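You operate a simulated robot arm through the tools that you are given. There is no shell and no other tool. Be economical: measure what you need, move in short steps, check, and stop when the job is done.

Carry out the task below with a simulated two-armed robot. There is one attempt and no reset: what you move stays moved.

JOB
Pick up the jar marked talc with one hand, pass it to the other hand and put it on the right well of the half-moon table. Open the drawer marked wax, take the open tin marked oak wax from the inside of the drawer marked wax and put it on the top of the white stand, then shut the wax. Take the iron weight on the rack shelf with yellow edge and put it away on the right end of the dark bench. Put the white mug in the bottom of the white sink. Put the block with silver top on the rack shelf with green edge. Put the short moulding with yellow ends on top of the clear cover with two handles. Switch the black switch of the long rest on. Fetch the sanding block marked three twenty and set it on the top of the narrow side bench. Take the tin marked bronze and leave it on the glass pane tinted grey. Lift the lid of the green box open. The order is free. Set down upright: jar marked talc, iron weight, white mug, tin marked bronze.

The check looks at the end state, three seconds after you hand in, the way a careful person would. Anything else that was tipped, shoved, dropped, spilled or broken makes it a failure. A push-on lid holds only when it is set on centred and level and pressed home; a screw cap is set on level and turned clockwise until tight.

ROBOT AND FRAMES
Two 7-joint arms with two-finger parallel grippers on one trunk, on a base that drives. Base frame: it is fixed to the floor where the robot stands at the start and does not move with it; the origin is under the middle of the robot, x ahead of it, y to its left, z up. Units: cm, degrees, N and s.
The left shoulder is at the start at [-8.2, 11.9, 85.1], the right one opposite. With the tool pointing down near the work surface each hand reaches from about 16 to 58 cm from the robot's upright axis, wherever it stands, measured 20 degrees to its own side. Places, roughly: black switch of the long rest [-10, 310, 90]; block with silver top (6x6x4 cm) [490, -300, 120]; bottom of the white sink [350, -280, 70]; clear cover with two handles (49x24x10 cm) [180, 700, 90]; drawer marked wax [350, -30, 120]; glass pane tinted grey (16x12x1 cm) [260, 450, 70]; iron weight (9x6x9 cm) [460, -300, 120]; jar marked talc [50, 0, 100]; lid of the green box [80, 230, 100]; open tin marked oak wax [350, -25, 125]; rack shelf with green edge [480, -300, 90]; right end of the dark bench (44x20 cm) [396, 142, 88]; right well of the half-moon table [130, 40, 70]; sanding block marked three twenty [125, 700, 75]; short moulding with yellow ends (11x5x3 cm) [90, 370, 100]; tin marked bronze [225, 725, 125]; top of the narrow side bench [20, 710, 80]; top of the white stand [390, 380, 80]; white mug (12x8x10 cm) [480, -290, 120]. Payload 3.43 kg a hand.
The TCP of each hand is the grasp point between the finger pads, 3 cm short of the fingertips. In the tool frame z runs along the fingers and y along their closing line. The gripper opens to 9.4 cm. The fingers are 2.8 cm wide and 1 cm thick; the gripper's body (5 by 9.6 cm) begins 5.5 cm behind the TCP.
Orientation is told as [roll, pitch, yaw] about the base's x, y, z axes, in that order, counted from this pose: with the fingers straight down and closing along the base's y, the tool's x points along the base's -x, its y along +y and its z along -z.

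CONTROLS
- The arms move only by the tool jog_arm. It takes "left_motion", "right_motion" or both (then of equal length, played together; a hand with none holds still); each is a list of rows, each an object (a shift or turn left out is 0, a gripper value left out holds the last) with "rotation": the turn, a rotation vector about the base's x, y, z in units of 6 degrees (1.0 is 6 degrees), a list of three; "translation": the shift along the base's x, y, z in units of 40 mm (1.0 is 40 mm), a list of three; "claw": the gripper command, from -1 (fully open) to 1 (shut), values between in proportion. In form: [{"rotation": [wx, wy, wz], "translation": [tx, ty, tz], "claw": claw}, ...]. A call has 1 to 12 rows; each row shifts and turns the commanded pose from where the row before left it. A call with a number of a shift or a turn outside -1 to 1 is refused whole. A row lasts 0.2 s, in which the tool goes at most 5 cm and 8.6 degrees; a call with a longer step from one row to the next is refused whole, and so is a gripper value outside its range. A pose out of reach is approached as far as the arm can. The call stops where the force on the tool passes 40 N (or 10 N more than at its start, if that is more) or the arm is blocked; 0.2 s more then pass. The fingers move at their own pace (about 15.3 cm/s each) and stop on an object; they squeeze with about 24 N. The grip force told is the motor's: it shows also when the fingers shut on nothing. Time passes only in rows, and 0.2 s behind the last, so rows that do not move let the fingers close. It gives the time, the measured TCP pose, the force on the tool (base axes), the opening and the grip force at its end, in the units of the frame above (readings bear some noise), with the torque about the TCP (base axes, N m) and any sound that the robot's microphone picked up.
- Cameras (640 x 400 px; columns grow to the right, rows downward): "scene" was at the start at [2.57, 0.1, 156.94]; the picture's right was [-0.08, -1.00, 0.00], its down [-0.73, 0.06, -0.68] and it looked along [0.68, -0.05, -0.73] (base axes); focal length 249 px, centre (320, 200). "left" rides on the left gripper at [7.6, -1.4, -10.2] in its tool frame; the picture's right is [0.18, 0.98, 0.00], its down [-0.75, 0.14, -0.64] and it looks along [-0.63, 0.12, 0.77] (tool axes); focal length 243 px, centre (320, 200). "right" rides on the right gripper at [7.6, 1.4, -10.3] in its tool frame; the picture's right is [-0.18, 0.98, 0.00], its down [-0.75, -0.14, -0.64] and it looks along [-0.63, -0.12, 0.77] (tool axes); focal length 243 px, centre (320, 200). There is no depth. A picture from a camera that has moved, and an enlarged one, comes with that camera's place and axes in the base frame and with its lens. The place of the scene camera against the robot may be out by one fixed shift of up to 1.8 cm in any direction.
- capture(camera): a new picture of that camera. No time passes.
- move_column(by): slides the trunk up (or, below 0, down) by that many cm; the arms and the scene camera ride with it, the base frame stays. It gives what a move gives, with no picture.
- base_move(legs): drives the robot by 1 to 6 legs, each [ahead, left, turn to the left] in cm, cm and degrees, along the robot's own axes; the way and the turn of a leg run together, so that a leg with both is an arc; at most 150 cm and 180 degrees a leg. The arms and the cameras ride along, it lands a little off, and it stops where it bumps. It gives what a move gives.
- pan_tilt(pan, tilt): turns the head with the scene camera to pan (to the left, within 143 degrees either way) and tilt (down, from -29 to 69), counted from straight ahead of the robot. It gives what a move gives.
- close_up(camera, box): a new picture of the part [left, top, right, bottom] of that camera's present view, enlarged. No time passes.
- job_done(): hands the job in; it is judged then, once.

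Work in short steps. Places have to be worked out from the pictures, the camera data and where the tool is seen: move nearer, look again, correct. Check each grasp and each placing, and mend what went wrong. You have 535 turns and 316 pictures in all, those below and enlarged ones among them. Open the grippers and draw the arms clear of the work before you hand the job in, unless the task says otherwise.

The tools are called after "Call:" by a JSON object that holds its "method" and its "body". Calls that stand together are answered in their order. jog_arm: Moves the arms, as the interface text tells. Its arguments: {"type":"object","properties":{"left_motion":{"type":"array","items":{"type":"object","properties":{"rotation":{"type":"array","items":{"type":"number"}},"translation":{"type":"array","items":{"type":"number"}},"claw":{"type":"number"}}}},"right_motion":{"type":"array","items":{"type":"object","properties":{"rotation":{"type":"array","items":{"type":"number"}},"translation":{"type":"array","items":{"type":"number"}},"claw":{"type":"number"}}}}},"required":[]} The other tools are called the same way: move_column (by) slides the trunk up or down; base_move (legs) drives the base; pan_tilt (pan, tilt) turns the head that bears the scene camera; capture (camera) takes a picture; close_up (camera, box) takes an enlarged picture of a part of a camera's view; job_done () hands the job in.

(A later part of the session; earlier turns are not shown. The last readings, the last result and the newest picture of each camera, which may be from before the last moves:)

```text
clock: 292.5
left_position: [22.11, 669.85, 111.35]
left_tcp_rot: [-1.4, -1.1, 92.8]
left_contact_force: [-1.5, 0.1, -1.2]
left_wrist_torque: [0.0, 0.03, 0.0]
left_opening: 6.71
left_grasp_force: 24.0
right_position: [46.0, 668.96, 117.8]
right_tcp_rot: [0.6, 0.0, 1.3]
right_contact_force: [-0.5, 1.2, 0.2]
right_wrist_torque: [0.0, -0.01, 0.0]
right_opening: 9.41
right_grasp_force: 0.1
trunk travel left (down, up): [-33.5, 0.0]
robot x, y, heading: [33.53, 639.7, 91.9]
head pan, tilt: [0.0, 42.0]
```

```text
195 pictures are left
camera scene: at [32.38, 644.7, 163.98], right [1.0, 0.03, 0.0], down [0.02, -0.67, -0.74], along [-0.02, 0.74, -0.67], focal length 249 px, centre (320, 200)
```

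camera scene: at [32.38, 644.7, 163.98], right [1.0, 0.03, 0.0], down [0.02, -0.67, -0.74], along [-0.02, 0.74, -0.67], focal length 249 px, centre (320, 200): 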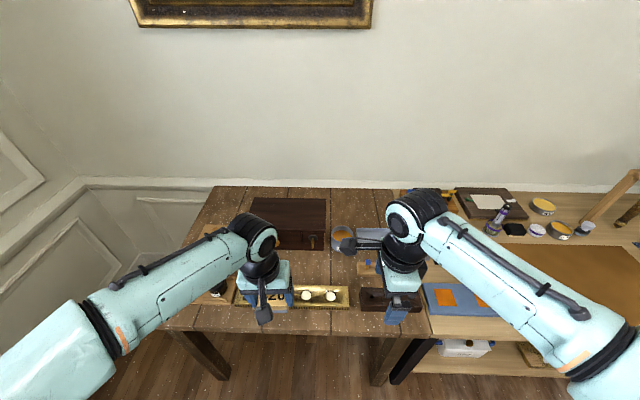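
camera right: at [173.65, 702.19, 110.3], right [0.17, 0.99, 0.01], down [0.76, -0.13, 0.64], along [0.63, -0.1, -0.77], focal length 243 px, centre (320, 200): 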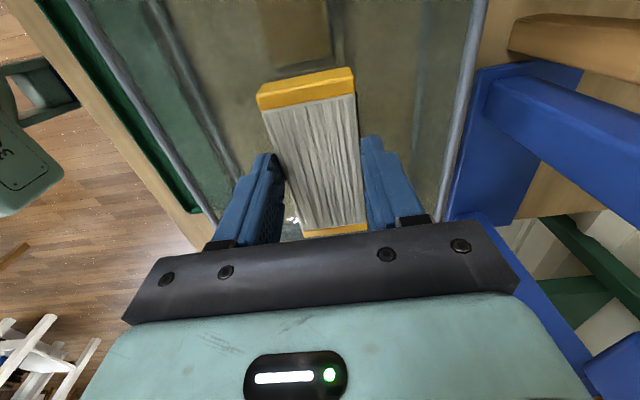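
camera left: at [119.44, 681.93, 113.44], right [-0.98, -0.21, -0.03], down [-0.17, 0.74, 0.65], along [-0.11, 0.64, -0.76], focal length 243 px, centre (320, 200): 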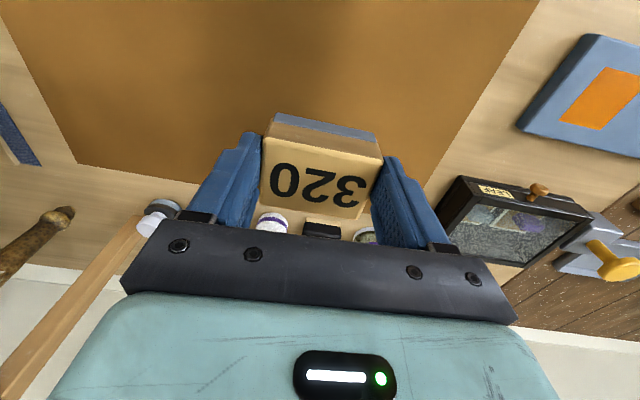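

Call:
{"method": "close_up", "body": {"camera": "scene", "box": [170, 180, 440, 345]}}

Call:
{"method": "capture", "body": {"camera": "right"}}

Call:
{"method": "capture", "body": {"camera": "left"}}

```text
2.37 times, centred on (305, 262) of scene
camera zoom: at [32.38, 644.7, 163.98], right [1.0, 0.03, 0.0], down [0.02, -0.67, -0.74], along [-0.02, 0.74, -0.67], focal length 590 px, centre (356, 52)
```

zoom: 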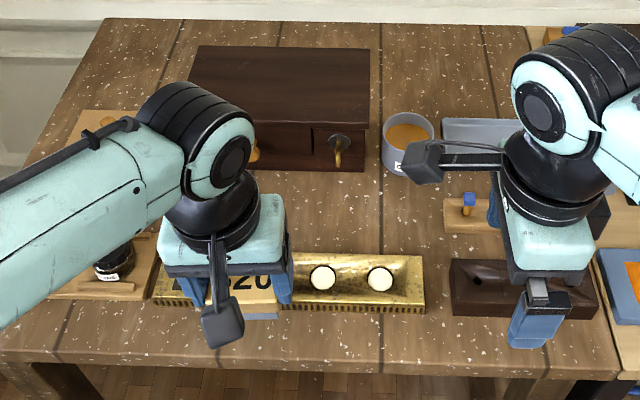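

```text
193 pictures are left
camera right: at [38.25, 670.2, 128.02], right [0.16, 0.99, 0.01], down [0.76, -0.13, 0.64], along [0.63, -0.1, -0.77], focal length 243 px, centre (320, 200)
```

right: 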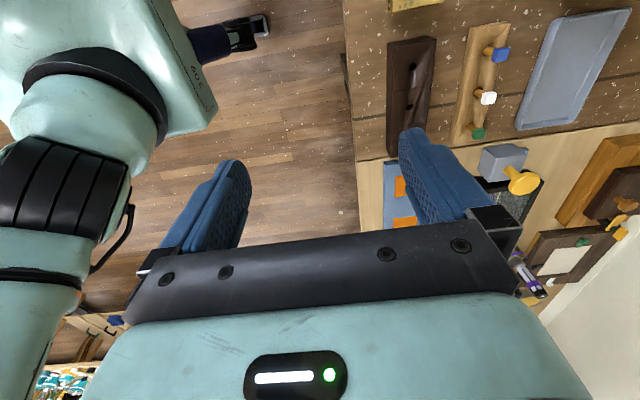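

```text
192 pictures are left
camera left: at [23.53, 661.99, 121.58], right [-0.97, -0.23, -0.03], down [-0.19, 0.73, 0.65], along [-0.13, 0.64, -0.76], focal length 243 px, centre (320, 200)
```

left: 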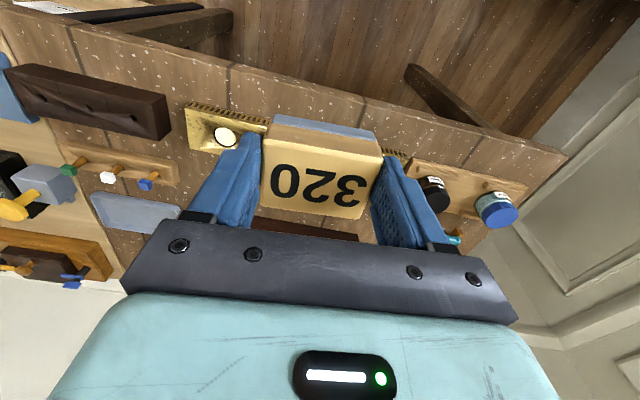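

There is a free gap on the narrow bench, around [31, 697.5], between chest and gilded moulding. I move the right hand away, drive 14 cm closer, and bring the block over.

Call:
{"method": "jog_arm", "body": {"right_motion": [{"translation": [0.8, -0.3, 0]}, {"translation": [0.8, -0.3, 0]}, {"translation": [0.8, -0.3, 0]}, {"translation": [0.5, 0, 0]}, {}]}}

Call:
{"method": "base_move", "body": {"legs": [[14, 0, -1.9]]}}

Call:
{"method": "jog_arm", "body": {"left_motion": [{"translation": [0.5, 0.5, 0]}, {"translation": [0.6, 0.7, 0]}, {"translation": [0.6, 0.8, 0]}, {"translation": [0.4, 0.8, -0.3]}, {"translation": [0, 0.5, -0.6]}, {"translation": [0, 0, -0.8]}, {}]}}

Call:
{"method": "close_up", "body": {"camera": "scene", "box": [170, 180, 440, 345]}}

Call:
{"method": "capture", "body": {"camera": "left"}}

```text
clock: 293.7
left_position: [21.95, 669.88, 111.36]
left_tcp_rot: [-1.4, -1.1, 92.9]
left_contact_force: [0.2, 1.1, -0.2]
left_wrist_torque: [-0.01, 0.0, -0.02]
left_opening: 6.69
left_grasp_force: 23.8
right_position: [57.61, 665.37, 117.78]
right_tcp_rot: [0.6, 0.1, 1.3]
right_contact_force: [0.6, 0.1, -0.2]
right_wrist_torque: [-0.02, -0.03, -0.02]
right_opening: 9.38
right_grasp_force: 0.0
trunk travel left (down, up): [-33.5, 0.0]
robot x, y, heading: [33.27, 640.4, 91.7]
head pan, tilt: [0.0, 42.0]
```

```text
clock: 295.0
left_position: [22.96, 684.27, 111.39]
left_tcp_rot: [-1.4, -1.2, 90.9]
left_contact_force: [0.0, 0.5, -0.6]
left_wrist_torque: [-0.02, -0.01, 0.0]
left_opening: 6.7
left_grasp_force: 23.7
right_position: [58.24, 678.5, 117.85]
right_tcp_rot: [0.6, 0.2, -0.8]
right_contact_force: [0.0, 0.1, -0.6]
right_wrist_torque: [0.01, -0.02, 0.01]
right_opening: 9.42
right_grasp_force: 0.2
trunk travel left (down, up): [-33.5, 0.0]
robot x, y, heading: [33.21, 654.1, 89.7]
head pan, tilt: [0.0, 42.0]
```

```text
clock: 296.6
left_position: [31.55, 697.66, 104.27]
left_tcp_rot: [-1.5, -1.1, 90.9]
left_contact_force: [-0.8, -0.1, -0.7]
left_wrist_torque: [0.03, -0.03, 0.02]
left_opening: 6.75
left_grasp_force: 24.2
right_position: [58.29, 678.61, 117.96]
right_tcp_rot: [0.5, 0.0, -0.8]
right_contact_force: [0.4, -1.0, -0.2]
right_wrist_torque: [0.01, 0.0, 0.02]
right_opening: 9.38
right_grasp_force: 0.1
trunk travel left (down, up): [-33.5, 0.0]
robot x, y, heading: [33.55, 654.13, 89.8]
head pan, tilt: [0.0, 42.0]
```

```text
2.37 times, centred on (305, 262) of scene
camera zoom: at [32.34, 658.9, 163.98], right [1.0, -0.01, 0.0], down [0.0, -0.67, -0.74], along [0.0, 0.74, -0.67], focal length 590 px, centre (356, 52)
```

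zoom: 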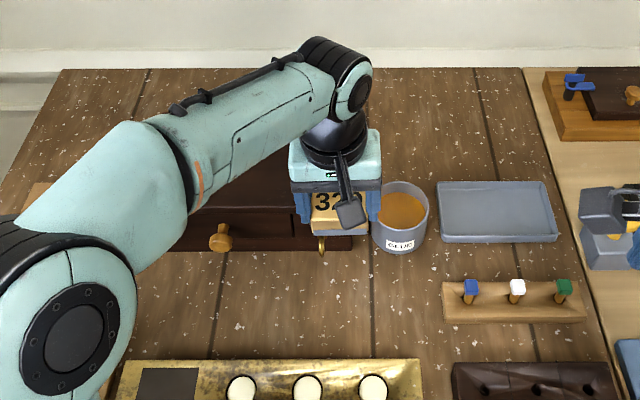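

```text
190 pictures are left
camera left: at [32.8, 689.65, 114.44], right [-0.98, -0.2, -0.03], down [-0.17, 0.74, 0.65], along [-0.11, 0.64, -0.76], focal length 243 px, centre (320, 200)
```

left: 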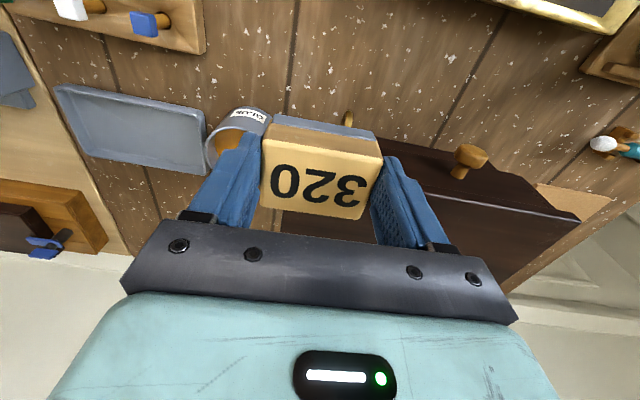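

Alignment fine; I shift to y≈695.5 and lower to contact.

Call:
{"method": "jog_arm", "body": {"left_motion": [{"translation": [-0.3, -0.55, -0.6]}, {"translation": [0, 0, -0.8]}, {"translation": [0, 0, -0.8]}, {"translation": [0, 0, -0.8]}, {"translation": [0, 0, -0.5]}, {"translation": [0, 0, -0.2]}, {"translation": [0, 0, -0.15]}, {"translation": [0, 0, -0.15]}, {"translation": [0, 0, -0.15]}, {}]}}

Call:
{"method": "capture", "body": {"camera": "left"}}

Call:
{"method": "close_up", "body": {"camera": "scene", "box": [170, 180, 440, 345]}}

```text
clock: 297.4
left_position: [30.7, 695.64, 97.08]
left_tcp_rot: [-1.7, -1.7, 91.0]
left_contact_force: [-0.3, -7.7, 14.9]
left_wrist_torque: [0.21, 0.31, 0.15]
left_opening: 6.76
left_grasp_force: 23.9
right_position: [58.25, 678.43, 117.89]
right_tcp_rot: [0.7, 0.1, -0.8]
right_contact_force: [0.2, 0.5, -0.2]
right_wrist_torque: [0.01, 0.03, 0.02]
right_opening: 9.37
right_grasp_force: 0.0
trunk travel left (down, up): [-33.5, 0.0]
robot x, y, heading: [33.2, 654.23, 89.9]
head pan, tilt: [0.0, 42.0]
stopped in row 4 (left hand): the force on the tool passed its limit at 69 N (the readings are from after the stop); the commanded pose is now the measured one
```

```text
189 pictures are left
camera left: at [31.77, 687.63, 107.16], right [-0.98, -0.2, -0.04], down [-0.17, 0.73, 0.66], along [-0.11, 0.65, -0.75], focal length 243 px, centre (320, 200)
```

left: 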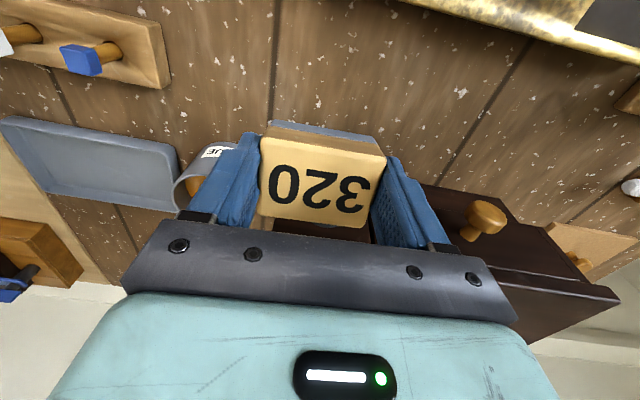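

```text
2.37 times, centred on (305, 262) of scene
camera zoom: at [32.3, 658.7, 163.99], right [1.0, -0.01, 0.0], down [0.0, -0.67, -0.74], along [0.0, 0.74, -0.67], focal length 590 px, centre (356, 52)
```

zoom: 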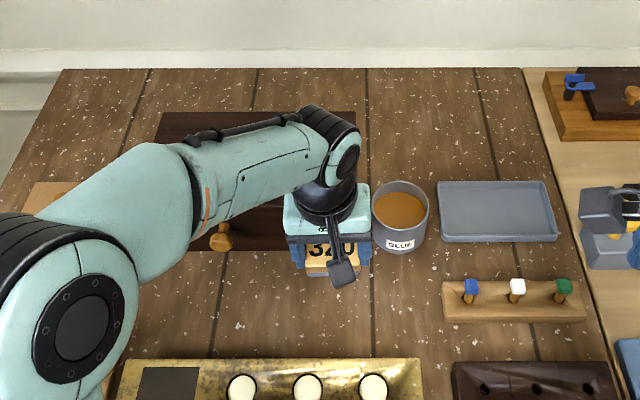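

Contact came early: the bench is higher (~93) and the chest front is nearer than thought. I lift, shift 5 cm toward me, and look.

Call:
{"method": "jog_arm", "body": {"left_motion": [{"translation": [0, -0.1, 0.5]}, {"translation": [0, -0.6, 0.3]}, {"translation": [0, -0.6, 0]}, {}]}}

Call:
{"method": "capture", "body": {"camera": "left"}}

Call:
{"method": "close_up", "body": {"camera": "scene", "box": [220, 220, 400, 330]}}

```text
clock: 298.4
left_position: [30.65, 690.58, 100.18]
left_tcp_rot: [-1.6, -1.6, 91.1]
left_contact_force: [0.0, 0.4, -1.5]
left_wrist_torque: [0.01, 0.01, -0.01]
left_opening: 6.74
left_grasp_force: 24.3
right_position: [58.32, 678.68, 117.76]
right_tcp_rot: [0.6, 0.1, -0.7]
right_contact_force: [0.3, 0.7, 0.4]
right_wrist_torque: [0.01, -0.01, 0.02]
right_opening: 9.4
right_grasp_force: 0.1
trunk travel left (down, up): [-33.5, 0.0]
robot x, y, heading: [33.5, 654.3, 89.7]
head pan, tilt: [0.0, 42.0]
```

```text
187 pictures are left
camera left: at [31.81, 682.58, 110.34], right [-0.98, -0.2, -0.03], down [-0.17, 0.73, 0.66], along [-0.11, 0.65, -0.75], focal length 243 px, centre (320, 200)
```

left: 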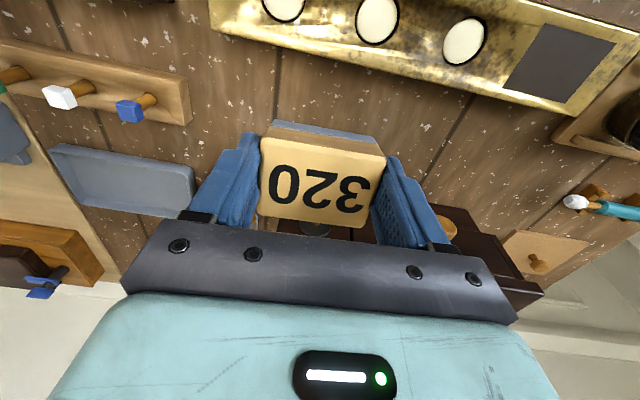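

```text
3.56 times, centred on (310, 275) of scene
camera zoom: at [32.35, 658.95, 163.98], right [1.0, -0.01, 0.0], down [0.0, -0.67, -0.74], along [0.0, 0.74, -0.67], focal length 885 px, centre (356, -67)
```

zoom: 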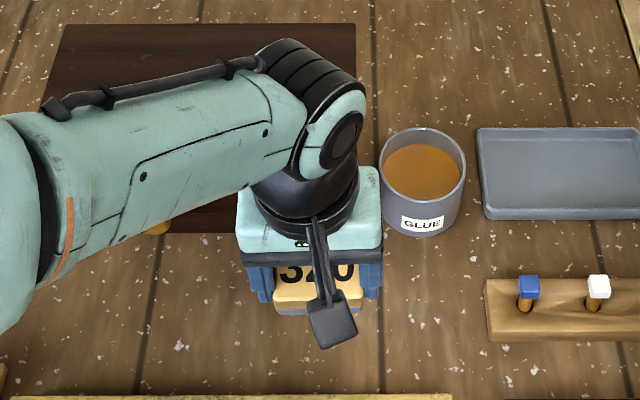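

Free space below now. Lower gently.

Call:
{"method": "jog_arm", "body": {"left_motion": [{"translation": [0, 0, -0.4]}, {"translation": [0, 0, -0.3]}, {"translation": [0, 0, -0.15]}, {"translation": [0, 0, -0.15]}, {"translation": [0, 0, -0.15]}, {"translation": [0, 0, -0.15]}, {"translation": [0, 0, -0.15]}, {}]}}

Call:
{"method": "close_up", "body": {"camera": "scene", "box": [220, 220, 400, 330]}}

```text
clock: 300.2
left_position: [30.39, 690.63, 94.3]
left_tcp_rot: [-1.5, -1.6, 91.0]
left_contact_force: [-0.5, -0.9, -1.1]
left_wrist_torque: [0.0, -0.01, -0.02]
left_opening: 6.75
left_grasp_force: 23.8
right_position: [58.27, 678.57, 117.87]
right_tcp_rot: [0.6, 0.1, -0.9]
right_contact_force: [0.1, 0.3, -0.4]
right_wrist_torque: [0.04, -0.02, 0.01]
right_opening: 9.41
right_grasp_force: 0.0
trunk travel left (down, up): [-33.5, 0.0]
robot x, y, heading: [33.17, 654.29, 89.8]
head pan, tilt: [0.0, 42.0]
```

```text
3.56 times, centred on (310, 275) of scene
camera zoom: at [32.34, 658.91, 163.98], right [1.0, -0.01, 0.0], down [0.0, -0.67, -0.74], along [0.0, 0.74, -0.67], focal length 885 px, centre (356, -67)
```

zoom: 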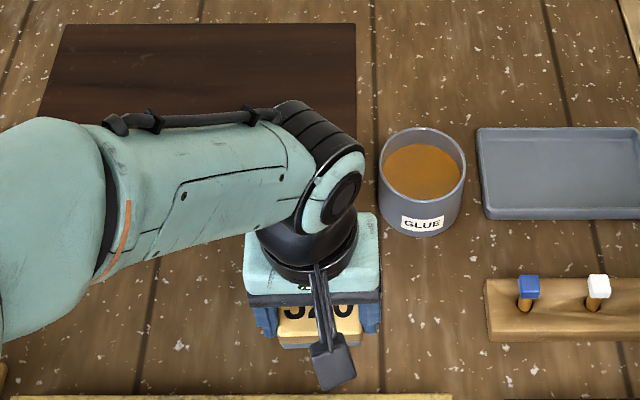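

No contact yet (the earlier one was the chest's pull). Continue down gently.

Call:
{"method": "jog_arm", "body": {"left_motion": [{"translation": [0, 0, -0.2]}, {"translation": [0, 0, -0.2]}, {"translation": [0, 0, -0.2]}, {"translation": [0, 0, -0.15]}, {"translation": [0, 0, -0.15]}, {"translation": [0, 0, -0.15]}, {"translation": [0, 0, -0.15]}, {"translation": [0, 0, -0.15]}, {"translation": [0, 0, -0.15]}, {}]}}

Call:
{"method": "close_up", "body": {"camera": "scene", "box": [220, 220, 400, 330]}}

```text
clock: 302.4
left_position: [30.44, 690.57, 88.29]
left_tcp_rot: [-1.6, -1.6, 90.9]
left_contact_force: [0.4, -1.2, -1.2]
left_wrist_torque: [0.02, -0.03, -0.02]
left_opening: 6.74
left_grasp_force: 24.1
right_position: [58.37, 678.8, 117.83]
right_tcp_rot: [0.6, 0.1, -0.8]
right_contact_force: [-0.5, -0.1, -0.2]
right_wrist_torque: [0.01, -0.01, -0.01]
right_opening: 9.4
right_grasp_force: 0.0
trunk travel left (down, up): [-33.5, 0.0]
robot x, y, heading: [33.34, 654.26, 89.8]
head pan, tilt: [0.0, 42.0]
```

```text
3.56 times, centred on (310, 275) of scene
camera zoom: at [32.34, 658.91, 163.98], right [1.0, -0.01, 0.0], down [0.0, -0.67, -0.74], along [0.0, 0.74, -0.67], focal length 885 px, centre (356, -67)
```

zoom: 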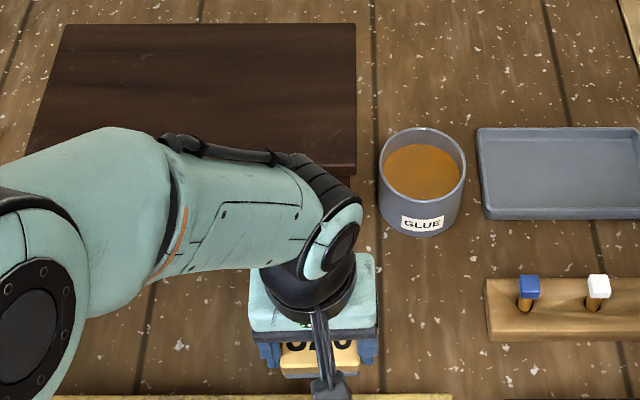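

Continue lowering a little more.

Call:
{"method": "jog_arm", "body": {"left_motion": [{"translation": [0, 0, -0.12]}, {"translation": [0, 0, -0.12]}, {"translation": [0, 0, -0.12]}, {"translation": [0, 0, -0.12]}, {"translation": [0, 0, -0.12]}, {"translation": [0, 0, -0.12]}, {"translation": [0, 0, -0.12]}, {"translation": [0, 0, -0.12]}, {}]}}

Call:
{"method": "capture", "body": {"camera": "left"}}

```text
clock: 303.8
left_position: [30.56, 690.89, 86.0]
left_tcp_rot: [-1.9, -2.4, 91.0]
left_contact_force: [-3.5, -2.4, 20.3]
left_wrist_torque: [-0.45, 0.83, 0.06]
left_opening: 6.78
left_grasp_force: 23.7
right_position: [58.27, 678.45, 117.9]
right_tcp_rot: [0.6, 0.1, -0.8]
right_contact_force: [0.1, -0.9, 0.3]
right_wrist_torque: [0.02, 0.0, 0.0]
right_opening: 9.42
right_grasp_force: 0.0
trunk travel left (down, up): [-33.5, 0.0]
robot x, y, heading: [32.96, 654.45, 89.8]
head pan, tilt: [0.0, 42.0]
stopped in row 6 (left hand): the force on the tool passed its limit at 49 N (the readings are from after the stop); the commanded pose is now the measured one
```

```text
183 pictures are left
camera left: at [31.69, 682.78, 95.97], right [-0.98, -0.2, -0.04], down [-0.17, 0.72, 0.67], along [-0.1, 0.66, -0.74], focal length 243 px, centre (320, 200)
```

left: 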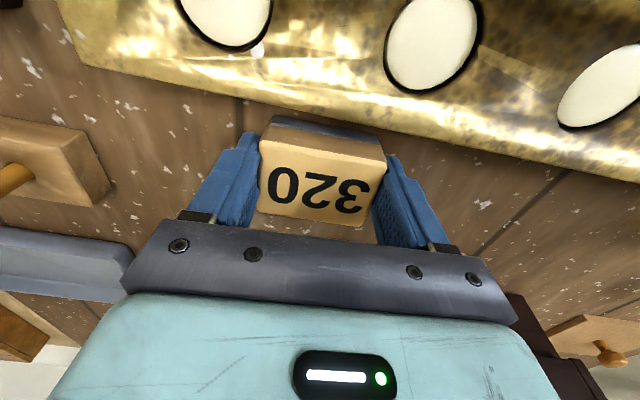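

Contact with the bench at TCP z 86, as expected. Release and lift.

Call:
{"method": "jog_arm", "body": {"left_motion": [{"translation": [0, 0, 0.03]}, {"claw": -1}, {"claw": -1}, {"translation": [0, 0, 0.5]}, {"translation": [0, 0, 0.8]}, {"translation": [0, 0, 0.8]}, {"translation": [0, 0, 0.8]}, {"translation": [0, -0.3, 0.8]}, {"translation": [0, -0.8, 0.8]}, {"translation": [0, -0.8, 0.8]}, {"translation": [-0.5, -0.5, 0.5]}, {}]}}

Call:
{"method": "close_up", "body": {"camera": "scene", "box": [170, 180, 440, 345]}}

```text
clock: 306.4
left_position: [28.63, 681.09, 108.9]
left_tcp_rot: [-1.7, -2.1, 90.9]
left_contact_force: [-0.5, 0.3, 0.4]
left_wrist_torque: [0.0, 0.0, 0.02]
left_opening: 9.42
left_grasp_force: 0.1
right_position: [58.32, 678.62, 117.74]
right_tcp_rot: [0.6, 0.0, -0.8]
right_contact_force: [0.3, 0.2, -0.4]
right_wrist_torque: [0.01, 0.01, 0.02]
right_opening: 9.41
right_grasp_force: 0.0
trunk travel left (down, up): [-33.5, 0.0]
robot x, y, heading: [32.88, 654.21, 89.9]
head pan, tilt: [0.0, 42.0]
```

```text
2.37 times, centred on (305, 262) of scene
camera zoom: at [32.4, 658.95, 163.98], right [1.0, -0.01, 0.0], down [0.0, -0.67, -0.74], along [0.0, 0.74, -0.67], focal length 590 px, centre (356, 52)
```

zoom: 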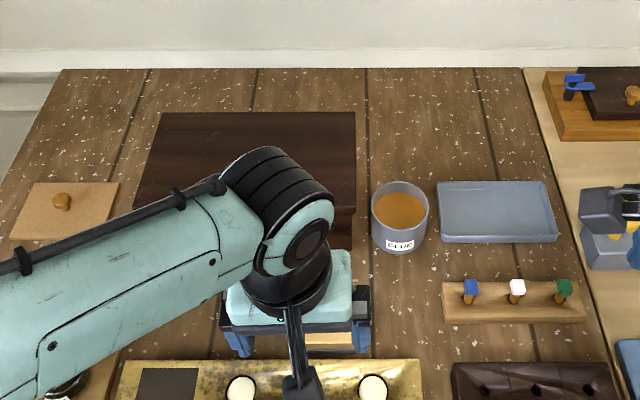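

Block placed. Now to the bronze tin on the green rack: retract, back up and strafe right ~185 cm.

Call:
{"method": "jog_arm", "body": {"left_motion": [{"translation": [-0.3, -0.5, 0.5]}, {"translation": [-0.3, -0.3, 0.5]}, {}]}}

Call:
{"method": "base_move", "body": {"legs": [[-20, 0, 0], [0, -150, 0], [0, -38, 0]]}}

Call:
{"method": "pan_tilt", "body": {"pan": 0, "tilt": 20}}

Call:
{"method": "capture", "body": {"camera": "scene"}}

Call:
{"method": "close_up", "body": {"camera": "scene", "box": [240, 80, 480, 230]}}

```text
clock: 307.2
left_position: [26.43, 677.87, 112.92]
left_tcp_rot: [-1.9, -2.0, 91.1]
left_contact_force: [0.2, 0.2, -0.5]
left_wrist_torque: [0.0, 0.0, 0.0]
left_opening: 9.41
left_grasp_force: 0.0
right_position: [58.23, 678.62, 117.81]
right_tcp_rot: [0.6, 0.0, -0.8]
right_contact_force: [-0.5, 0.8, 0.0]
right_wrist_torque: [-0.01, 0.0, 0.02]
right_opening: 9.36
right_grasp_force: 0.0
trunk travel left (down, up): [-33.5, 0.0]
robot x, y, heading: [33.72, 654.07, 89.4]
head pan, tilt: [0.0, 42.0]
```

```text
clock: 325.0
left_position: [212.31, 656.8, 112.99]
left_tcp_rot: [-1.8, -2.1, 91.2]
left_contact_force: [-0.5, 0.2, -0.2]
left_wrist_torque: [0.0, -0.04, 0.06]
left_opening: 9.41
left_grasp_force: 0.0
right_position: [244.05, 657.51, 117.77]
right_tcp_rot: [0.6, 0.1, -0.6]
right_contact_force: [0.2, -0.3, 0.2]
right_wrist_torque: [-0.02, -0.02, 0.01]
right_opening: 9.37
right_grasp_force: 0.0
trunk travel left (down, up): [-33.5, 0.0]
robot x, y, heading: [219.2, 632.96, 89.9]
head pan, tilt: [0.0, 42.0]
```

```text
clock: 325.9
left_position: [212.21, 656.8, 112.94]
left_tcp_rot: [-1.9, -2.0, 91.1]
left_contact_force: [-0.7, -0.5, 0.4]
left_wrist_torque: [0.01, 0.03, 0.03]
left_opening: 9.39
left_grasp_force: 0.0
right_position: [244.09, 657.57, 117.83]
right_tcp_rot: [0.6, 0.1, -0.6]
right_contact_force: [0.1, 0.6, 0.5]
right_wrist_torque: [0.02, -0.01, 0.02]
right_opening: 9.39
right_grasp_force: 0.1
trunk travel left (down, up): [-33.5, 0.0]
robot x, y, heading: [219.21, 633.07, 89.6]
head pan, tilt: [0.0, 20.0]
```

```text
181 pictures are left
camera scene: at [218.21, 638.68, 167.41], right [1.0, 0.0, 0.0], down [0.0, -0.34, -0.94], along [0.0, 0.94, -0.34], focal length 249 px, centre (320, 200)
```

scene: 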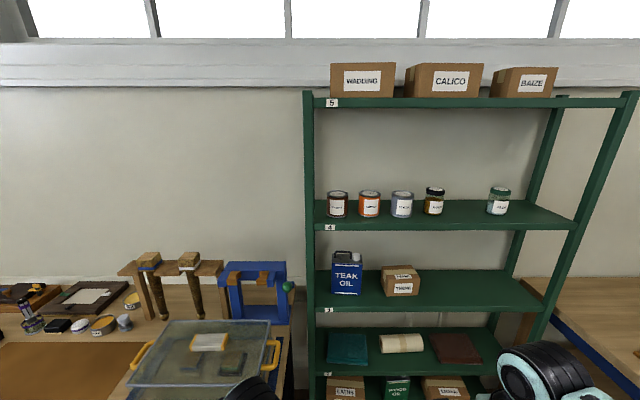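

```text
2.67 times, centred on (360, 155) of scene
camera zoom: at [218.21, 638.68, 167.41], right [1.0, 0.0, 0.0], down [0.0, -0.34, -0.94], along [0.0, 0.94, -0.34], focal length 664 px, centre (213, 320)
```

zoom: 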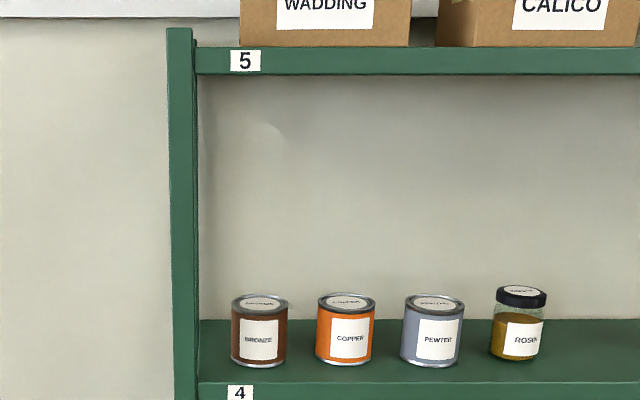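

The bronze tin is the leftmost on shelf 4. I take a second view from a lower trunk position to triangulate its height and distance.

Call:
{"method": "move_column", "body": {"by": -25}}

Call:
{"method": "close_up", "body": {"camera": "scene", "box": [240, 30, 480, 180]}}

```text
clock: 328.5
left_position: [212.3, 656.76, 88.04]
left_tcp_rot: [-2.0, -2.3, 91.1]
left_contact_force: [-0.3, -0.8, -0.3]
left_wrist_torque: [-0.02, -0.02, 0.01]
left_opening: 9.4
left_grasp_force: 0.0
right_position: [244.08, 657.37, 92.71]
right_tcp_rot: [0.6, 0.2, -0.6]
right_contact_force: [0.2, 0.6, -0.4]
right_wrist_torque: [0.01, -0.01, 0.02]
right_opening: 9.4
right_grasp_force: 0.1
trunk travel left (down, up): [-8.5, 25.0]
robot x, y, heading: [218.87, 633.1, 89.7]
head pan, tilt: [0.0, 20.0]
```

```text
2.67 times, centred on (360, 105) of scene
camera zoom: at [218.22, 641.35, 141.62], right [1.0, 0.0, 0.0], down [0.0, -0.34, -0.94], along [0.0, 0.94, -0.34], focal length 664 px, centre (213, 453)
```

zoom: 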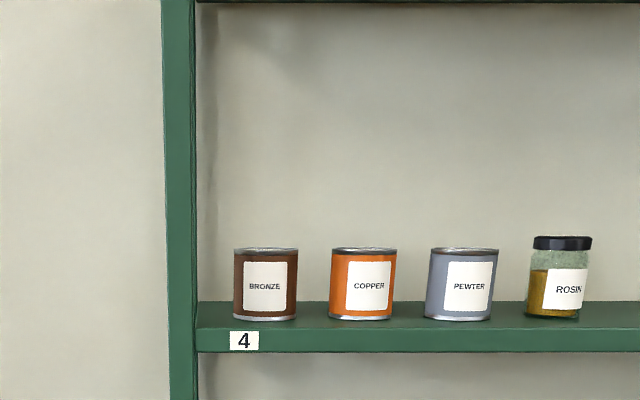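

Bronze tin: centre about [224.6, 728.3], standing on the shelf at z 129.4, top 137.5, diameter 8. I raise the trunk, reposition the base, and tilt the left hand 50° forward.

Call:
{"method": "move_column", "body": {"by": 25}}

Call:
{"method": "base_move", "body": {"legs": [[0, -21, 0], [35, 0, 0]]}}

Call:
{"method": "jog_arm", "body": {"left_motion": [{"rotation": [1, 0.32, -0.18]}, {"rotation": [1, 0, 0], "translation": [0, 0, 0.4]}, {"rotation": [1, 0, 0], "translation": [0, 0, 0.5]}, {"rotation": [1, 0, 0], "translation": [0, 0, 0.6]}, {"rotation": [1, 0, 0], "translation": [0, 0, 0.8]}, {"rotation": [1, 0, 0], "translation": [0, 0, 0.8]}, {"rotation": [1, 0, 0], "translation": [0, 0, 0.8]}, {"rotation": [1, 0, 0], "translation": [0, 0, 0.8]}, {"translation": [0, 0, 0.8]}, {"translation": [0, 0.3, 0.8]}, {}]}}

Call:
{"method": "capture", "body": {"camera": "left"}}

Call:
{"method": "capture", "body": {"camera": "scene"}}

```text
clock: 331.1
left_position: [212.34, 656.56, 112.95]
left_tcp_rot: [-1.8, -2.1, 91.1]
left_contact_force: [0.4, 0.4, 0.2]
left_wrist_torque: [0.03, 0.04, -0.01]
left_opening: 9.39
left_grasp_force: 0.0
right_position: [244.09, 657.38, 117.82]
right_tcp_rot: [0.6, 0.1, -0.6]
right_contact_force: [0.8, 0.3, -1.0]
right_wrist_torque: [0.0, 0.05, -0.01]
right_opening: 9.38
right_grasp_force: 0.0
trunk travel left (down, up): [-33.5, 0.0]
robot x, y, heading: [218.98, 632.97, 89.8]
head pan, tilt: [0.0, 20.0]
```

```text
clock: 335.4
left_position: [233.85, 691.15, 112.88]
left_tcp_rot: [-2.0, -2.1, 90.8]
left_contact_force: [0.4, 0.0, 0.3]
left_wrist_torque: [0.03, 0.02, -0.02]
left_opening: 9.42
left_grasp_force: 0.1
right_position: [265.76, 691.76, 117.73]
right_tcp_rot: [0.7, 0.1, -0.9]
right_contact_force: [-1.1, 0.2, 1.0]
right_wrist_torque: [0.0, 0.0, 0.02]
right_opening: 9.4
right_grasp_force: 0.1
trunk travel left (down, up): [-33.5, 0.0]
robot x, y, heading: [240.8, 667.84, 89.2]
head pan, tilt: [0.0, 20.0]
```

```text
clock: 337.8
left_position: [233.73, 692.59, 138.35]
left_tcp_rot: [0.6, -50.2, 89.2]
left_contact_force: [0.0, -0.3, -0.8]
left_wrist_torque: [-0.02, -0.01, 0.01]
left_opening: 9.39
left_grasp_force: 0.1
right_position: [265.76, 691.84, 117.85]
right_tcp_rot: [0.6, 0.2, -0.9]
right_contact_force: [0.0, -0.7, 0.1]
right_wrist_torque: [-0.03, -0.01, 0.01]
right_opening: 9.4
right_grasp_force: 0.0
trunk travel left (down, up): [-33.5, 0.0]
robot x, y, heading: [240.66, 667.4, 89.4]
head pan, tilt: [0.0, 20.0]
```

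```text
178 pictures are left
camera left: at [234.98, 679.64, 139.02], right [-0.98, -0.11, -0.13], down [-0.13, -0.01, 0.99], along [-0.11, 0.99, -0.01], focal length 243 px, centre (320, 200)
```

left: 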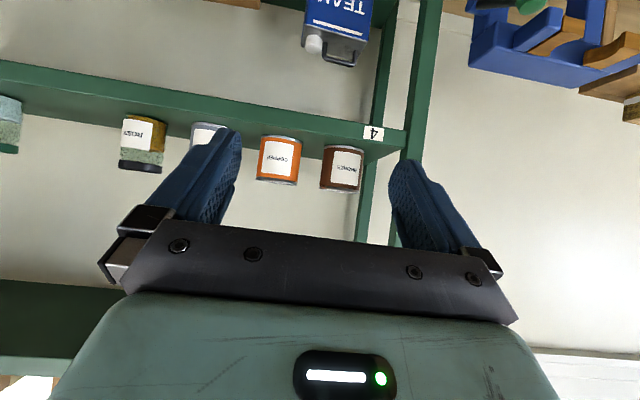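

```text
177 pictures are left
camera scene: at [239.75, 673.02, 167.42], right [1.0, -0.01, 0.0], down [0.0, -0.34, -0.94], along [0.01, 0.94, -0.34], focal length 249 px, centre (320, 200)
```

scene: 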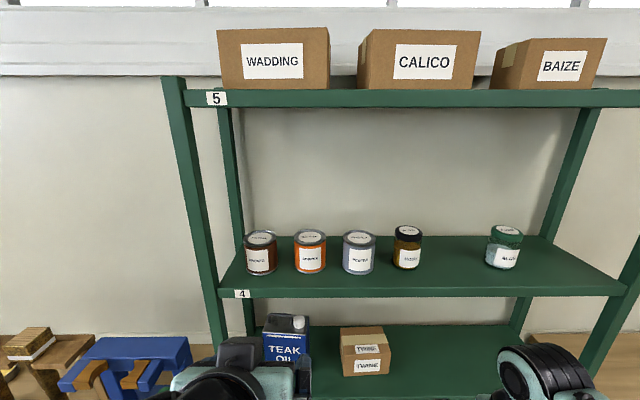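

I yaw the hand 12° so it passes clear of the rack post, drive 17 cm closer, and align in front of the tin.

Call:
{"method": "jog_arm", "body": {"left_motion": [{"rotation": [0, 0, 1], "translation": [-0.3, -0.2, 0.2]}, {"rotation": [0, 0, 1], "translation": [-0.3, -0.2, 0.1]}, {}]}}

Call:
{"method": "base_move", "body": {"legs": [[17, 0, 0.6]]}}

Call:
{"method": "capture", "body": {"camera": "left"}}

Call:
{"method": "capture", "body": {"camera": "scene"}}

```text
clock: 338.6
left_position: [231.35, 690.85, 139.51]
left_tcp_rot: [0.5, -50.3, 101.4]
left_contact_force: [-0.7, 0.3, -0.4]
left_wrist_torque: [0.01, 0.03, -0.03]
left_opening: 9.38
left_grasp_force: 0.0
right_position: [265.63, 691.89, 117.94]
right_tcp_rot: [0.6, 0.2, -0.9]
right_contact_force: [-0.6, 0.3, -0.3]
right_wrist_torque: [0.02, -0.03, -0.04]
right_opening: 9.38
right_grasp_force: 0.1
trunk travel left (down, up): [-33.5, 0.0]
robot x, y, heading: [240.39, 667.5, 89.5]
head pan, tilt: [0.0, 20.0]
```

```text
clock: 340.1
left_position: [231.22, 707.32, 139.37]
left_tcp_rot: [0.6, -50.2, 102.0]
left_contact_force: [-0.3, -0.4, 0.3]
left_wrist_torque: [0.04, 0.0, -0.06]
left_opening: 9.39
left_grasp_force: 0.1
right_position: [265.5, 708.73, 117.89]
right_tcp_rot: [0.5, 0.0, -0.1]
right_contact_force: [-0.5, 0.3, 0.1]
right_wrist_torque: [0.0, -0.01, -0.04]
right_opening: 9.41
right_grasp_force: 0.1
trunk travel left (down, up): [-33.5, 0.0]
robot x, y, heading: [240.63, 684.33, 90.1]
head pan, tilt: [0.0, 20.0]
```

```text
176 pictures are left
camera left: at [235.23, 695.07, 140.11], right [-0.94, -0.33, -0.14], down [-0.13, -0.04, 0.99], along [-0.33, 0.94, -0.01], focal length 243 px, centre (320, 200)
```

left: 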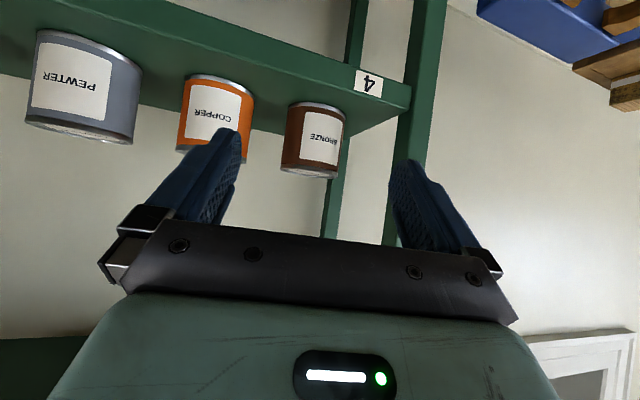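

```text
175 pictures are left
camera scene: at [239.74, 689.74, 167.4], right [1.0, 0.0, 0.0], down [0.0, -0.34, -0.94], along [0.0, 0.94, -0.34], focal length 249 px, centre (320, 200)
```

scene: 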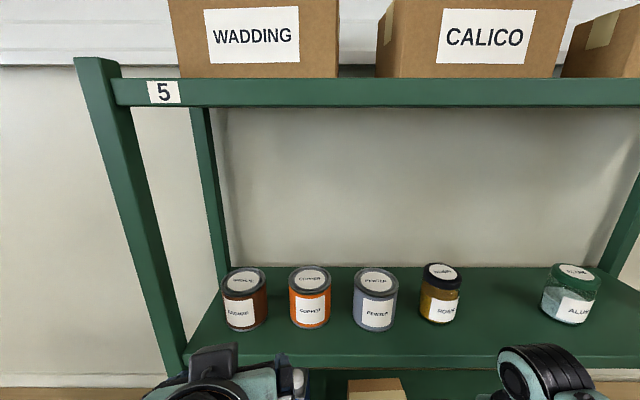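

Tin centre estimated at [226.1, 727, 132.5]. I move to the pre-grasp point and look.

Call:
{"method": "jog_arm", "body": {"left_motion": [{"translation": [-0.25, 0.5, -0.4]}, {"translation": [-0.25, 0.6, -0.4]}, {"translation": [-0.2, 0.6, -0.4]}, {}]}}

Call:
{"method": "capture", "body": {"camera": "left"}}

Call:
{"method": "close_up", "body": {"camera": "scene", "box": [150, 240, 350, 365]}}

```text
clock: 341.1
left_position: [228.24, 714.1, 134.58]
left_tcp_rot: [0.6, -50.1, 102.0]
left_contact_force: [-0.4, 0.2, 0.4]
left_wrist_torque: [0.02, 0.03, 0.02]
left_opening: 9.4
left_grasp_force: 0.0
right_position: [265.52, 708.74, 117.88]
right_tcp_rot: [0.6, 0.1, -0.2]
right_contact_force: [0.4, -0.6, -0.5]
right_wrist_torque: [-0.01, -0.03, 0.01]
right_opening: 9.39
right_grasp_force: 0.1
trunk travel left (down, up): [-33.5, 0.0]
robot x, y, heading: [240.54, 684.41, 90.4]
head pan, tilt: [0.0, 20.0]
```

```text
174 pictures are left
camera left: at [232.37, 701.83, 135.33], right [-0.94, -0.33, -0.14], down [-0.13, -0.04, 0.99], along [-0.33, 0.94, -0.01], focal length 243 px, centre (320, 200)
```

left: 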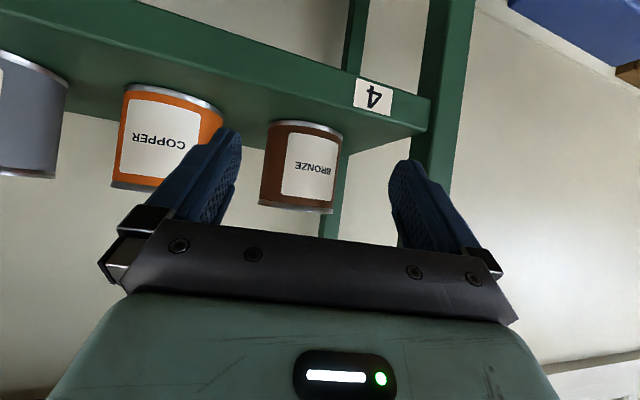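

```text
3.20 times, centred on (250, 302) of scene
camera zoom: at [239.75, 689.77, 167.42], right [1.0, 0.0, 0.0], down [0.0, -0.34, -0.94], along [0.0, 0.94, -0.34], focal length 797 px, centre (544, -128)
```

zoom: 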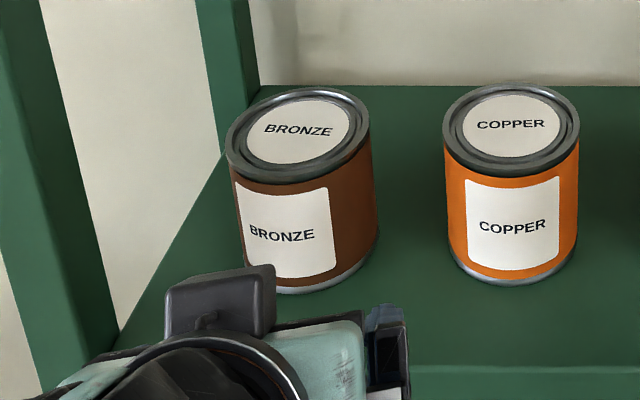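

Tin slightly right of the approach line; I correct and slide forward 10 cm, then check.

Call:
{"method": "jog_arm", "body": {"left_motion": [{"translation": [0.1, 0.03, -0.28]}, {"translation": [-0.13, 0.6, 0]}, {"translation": [-0.13, 0.6, 0]}, {"translation": [-0.13, 0.6, 0]}, {"translation": [-0.13, 0.6, 0]}, {}]}}

Call:
{"method": "capture", "body": {"camera": "left"}}

Call:
{"method": "close_up", "body": {"camera": "scene", "box": [150, 240, 350, 365]}}

```text
clock: 342.4
left_position: [226.43, 723.9, 133.52]
left_tcp_rot: [0.5, -50.3, 102.0]
left_contact_force: [-0.3, 0.1, -0.4]
left_wrist_torque: [0.01, -0.02, 0.04]
left_opening: 9.39
left_grasp_force: 0.0
right_position: [265.56, 708.73, 117.88]
right_tcp_rot: [0.6, 0.1, -0.2]
right_contact_force: [0.3, 0.3, 0.3]
right_wrist_torque: [0.01, -0.01, -0.01]
right_opening: 9.4
right_grasp_force: 0.1
trunk travel left (down, up): [-33.5, 0.0]
robot x, y, heading: [240.78, 684.14, 90.4]
head pan, tilt: [0.0, 20.0]
```

```text
172 pictures are left
camera left: at [230.54, 711.63, 134.23], right [-0.94, -0.33, -0.14], down [-0.13, -0.04, 0.99], along [-0.33, 0.94, -0.01], focal length 243 px, centre (320, 200)
```

left: 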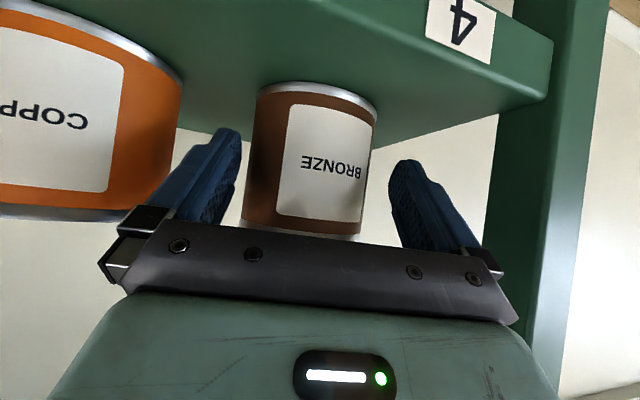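

```text
3.20 times, centred on (250, 302) of scene
camera zoom: at [239.76, 689.78, 167.42], right [1.0, 0.0, 0.0], down [0.0, -0.34, -0.94], along [0.0, 0.94, -0.34], focal length 797 px, centre (544, -128)
```

zoom: 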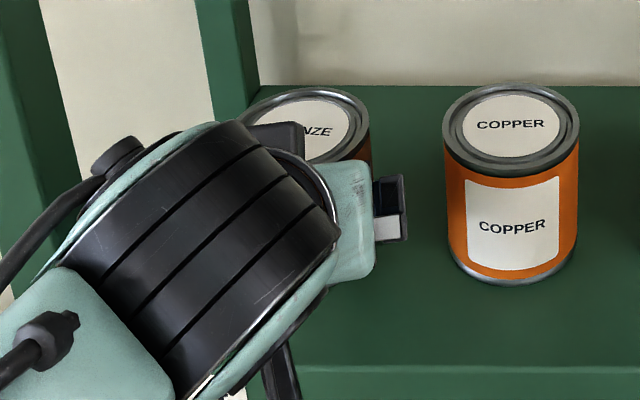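

Tin centred between the fingers; advance 3 cm and close.

Call:
{"method": "jog_arm", "body": {"left_motion": [{"translation": [-0.08, 0.37, 0]}, {"translation": [-0.08, 0.37, 0]}, {}, {"claw": 1}, {"claw": 1}, {"claw": 1}]}}

Call:
{"method": "capture", "body": {"camera": "left"}}

```text
clock: 343.9
left_position: [225.94, 726.81, 133.66]
left_tcp_rot: [0.6, -50.3, 101.9]
left_contact_force: [1.2, -0.3, 1.7]
left_wrist_torque: [0.01, 0.14, -0.08]
left_opening: 8.46
left_grasp_force: 24.3
right_position: [265.38, 708.83, 117.9]
right_tcp_rot: [0.6, 0.1, -0.2]
right_contact_force: [0.0, 0.7, -0.1]
right_wrist_torque: [-0.03, 0.01, -0.02]
right_opening: 9.4
right_grasp_force: 0.1
trunk travel left (down, up): [-33.5, 0.0]
robot x, y, heading: [240.96, 684.54, 90.3]
head pan, tilt: [0.0, 20.0]
```

```text
170 pictures are left
camera left: at [229.98, 714.57, 134.3], right [-0.94, -0.33, -0.14], down [-0.13, -0.04, 0.99], along [-0.33, 0.94, -0.01], focal length 243 px, centre (320, 200)
```

left: 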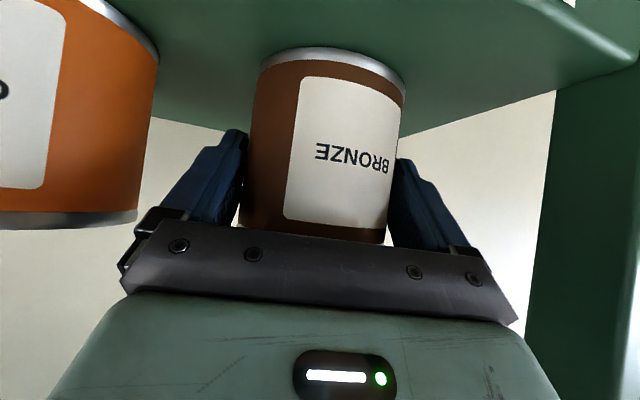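

Gripped (8.5 cm). Lift 2.5 cm and draw back out along the approach line.

Call:
{"method": "jog_arm", "body": {"left_motion": [{"translation": [0, 0, 0.3]}, {"translation": [0.02, -0.1, 0.35]}, {"translation": [0.1, -0.5, 0]}, {"translation": [0.13, -0.6, 0]}, {"translation": [0.13, -0.6, 0]}, {"translation": [0.13, -0.6, 0]}, {"translation": [0.13, -0.6, 0]}, {"translation": [0.13, -0.6, 0]}, {}]}}

Call:
{"method": "capture", "body": {"camera": "left"}}

Call:
{"method": "capture", "body": {"camera": "scene"}}

```text
clock: 345.9
left_position: [229.11, 712.68, 136.18]
left_tcp_rot: [0.7, -50.1, 102.0]
left_contact_force: [-0.4, 0.4, -5.7]
left_wrist_torque: [-0.01, -0.01, 0.0]
left_opening: 8.45
left_grasp_force: 24.0
right_position: [265.47, 708.87, 117.83]
right_tcp_rot: [0.5, 0.0, -0.1]
right_contact_force: [1.5, -0.3, 0.0]
right_wrist_torque: [0.0, -0.03, 0.01]
right_opening: 9.41
right_grasp_force: 0.1
trunk travel left (down, up): [-33.5, 0.0]
robot x, y, heading: [240.7, 684.52, 90.3]
head pan, tilt: [0.0, 20.0]
```

```text
169 pictures are left
camera left: at [233.23, 700.37, 136.94], right [-0.94, -0.33, -0.14], down [-0.13, -0.04, 0.99], along [-0.33, 0.94, -0.01], focal length 243 px, centre (320, 200)
```

left: 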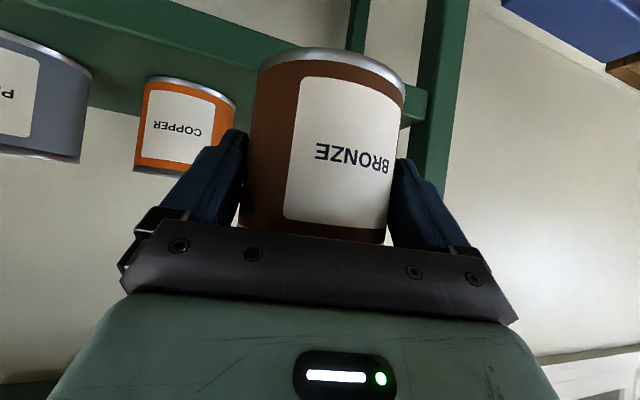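

```text
168 pictures are left
camera scene: at [239.72, 689.92, 167.42], right [1.0, 0.0, 0.0], down [0.0, -0.34, -0.94], along [0.0, 0.94, -0.34], focal length 249 px, centre (320, 200)
```

scene: 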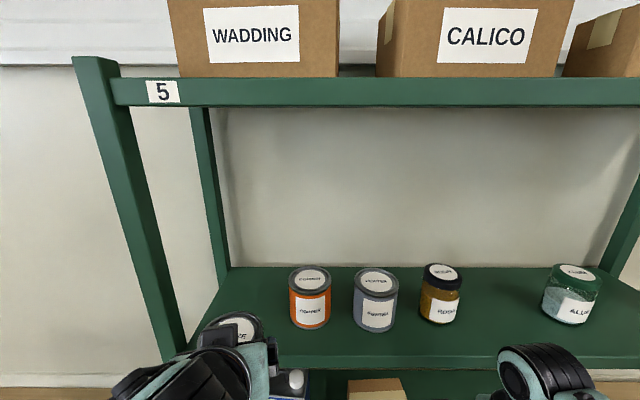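

Tin out of the rack. I drive back 40 cm, retract the arm and turn to look for the grey glass pane near [260, 450].

Call:
{"method": "base_move", "body": {"legs": [[-40, 0, 0]]}}

Call:
{"method": "jog_arm", "body": {"left_motion": [{"translation": [0, -0.6, -0.5]}, {"translation": [0, -0.6, -0.6]}, {"translation": [0, 0, -0.8]}, {"translation": [0, 0, -0.8]}, {"translation": [0, 0, -0.8]}, {}]}}

Call:
{"method": "base_move", "body": {"legs": [[-20, 0, 0], [0, 0, 170]]}}

Call:
{"method": "pan_tilt", "body": {"pan": 0, "tilt": 30}}

Call:
{"method": "capture", "body": {"camera": "scene"}}

```text
clock: 348.4
left_position: [229.39, 672.42, 136.26]
left_tcp_rot: [0.5, -50.1, 101.7]
left_contact_force: [0.1, -0.5, -5.6]
left_wrist_torque: [-0.07, -0.02, -0.02]
left_opening: 8.5
left_grasp_force: 23.7
right_position: [265.68, 668.49, 117.8]
right_tcp_rot: [0.6, 0.1, -0.4]
right_contact_force: [1.3, 0.2, -0.5]
right_wrist_torque: [-0.01, 0.03, -0.03]
right_opening: 9.4
right_grasp_force: 0.1
trunk travel left (down, up): [-33.5, 0.0]
robot x, y, heading: [240.85, 644.02, 89.8]
head pan, tilt: [0.0, 20.0]
```

```text
clock: 349.8
left_position: [229.54, 667.72, 122.21]
left_tcp_rot: [0.5, -50.1, 101.7]
left_contact_force: [-0.9, 0.8, -5.6]
left_wrist_torque: [-0.04, 0.0, 0.01]
left_opening: 8.48
left_grasp_force: 24.1
right_position: [265.67, 668.47, 117.84]
right_tcp_rot: [0.6, 0.1, -0.4]
right_contact_force: [0.7, -0.3, 0.2]
right_wrist_torque: [0.02, -0.03, -0.03]
right_opening: 9.4
right_grasp_force: 0.1
trunk travel left (down, up): [-33.5, 0.0]
robot x, y, heading: [240.96, 644.11, 89.9]
head pan, tilt: [0.0, 20.0]
```

```text
clock: 358.4
left_position: [248.74, 599.17, 122.06]
left_tcp_rot: [0.5, -50.1, -86.3]
left_contact_force: [-0.3, 0.0, -4.8]
left_wrist_torque: [0.09, -0.02, -0.01]
left_opening: 8.48
left_grasp_force: 24.2
right_position: [212.84, 603.6, 117.92]
right_tcp_rot: [0.6, 0.2, 171.4]
right_contact_force: [0.4, 0.0, -0.3]
right_wrist_torque: [0.0, 0.02, 0.0]
right_opening: 9.42
right_grasp_force: 0.0
trunk travel left (down, up): [-33.5, 0.0]
robot x, y, heading: [240.43, 623.87, -98.1]
head pan, tilt: [0.0, 20.0]
```

```text
clock: 359.1
left_position: [248.7, 599.18, 122.21]
left_tcp_rot: [0.6, -50.1, -86.4]
left_contact_force: [-0.4, 0.2, -5.2]
left_wrist_torque: [0.08, -0.04, 0.0]
left_opening: 8.46
left_grasp_force: 24.4
right_position: [212.74, 603.61, 117.79]
right_tcp_rot: [0.5, 0.1, 171.4]
right_contact_force: [0.5, -0.1, -0.2]
right_wrist_torque: [0.0, 0.01, -0.01]
right_opening: 9.4
right_grasp_force: 0.0
trunk travel left (down, up): [-33.5, 0.0]
robot x, y, heading: [240.56, 624.23, -98.4]
head pan, tilt: [0.0, 30.0]
```

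```text
167 pictures are left
camera scene: at [239.29, 620.46, 165.82], right [-0.99, 0.14, 0.0], down [0.07, 0.49, -0.87], along [-0.12, -0.86, -0.5], focal length 249 px, centre (320, 200)
```

scene: 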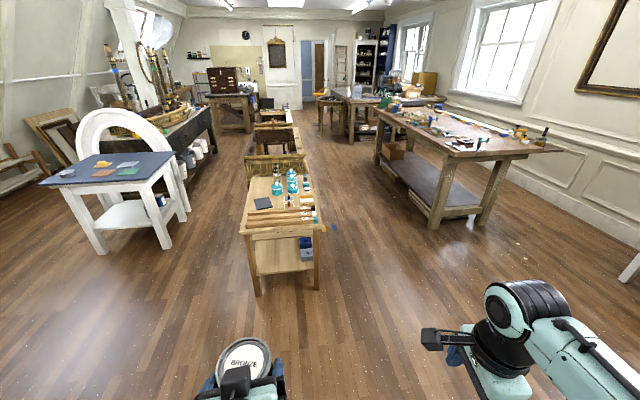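

A small table in the middle holds a dark grey square; zooming in there and on the white stand.

Call:
{"method": "close_up", "body": {"camera": "scene", "box": [220, 160, 340, 250]}}

Call:
{"method": "close_up", "body": {"camera": "scene", "box": [30, 130, 210, 260]}}

```text
4.44 times, centred on (280, 205) of scene
camera zoom: at [239.29, 620.46, 165.82], right [-0.99, 0.14, 0.0], down [0.07, 0.49, -0.87], along [-0.12, -0.86, -0.5], focal length 1107 px, centre (498, 178)
```

zoom: 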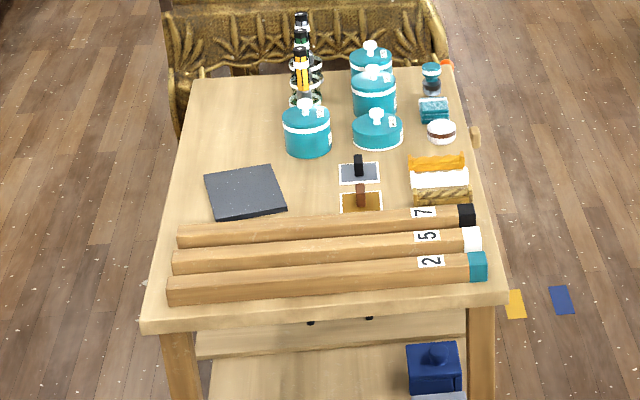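

```text
3.08 times, centred on (120, 195) of scene
camera zoom: at [239.29, 620.46, 165.82], right [-0.99, 0.14, 0.0], down [0.07, 0.49, -0.87], along [-0.12, -0.86, -0.5], focal length 766 px, centre (935, 215)
```

zoom: 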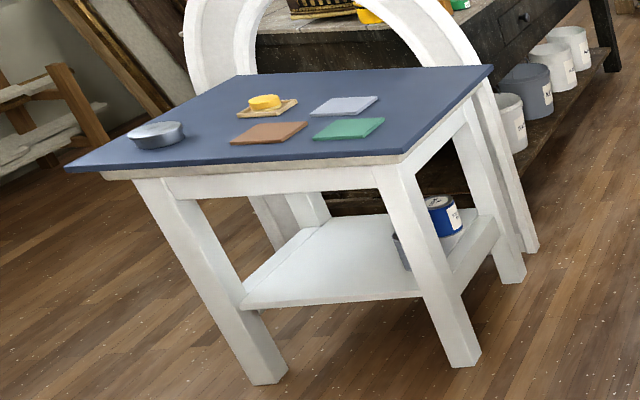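

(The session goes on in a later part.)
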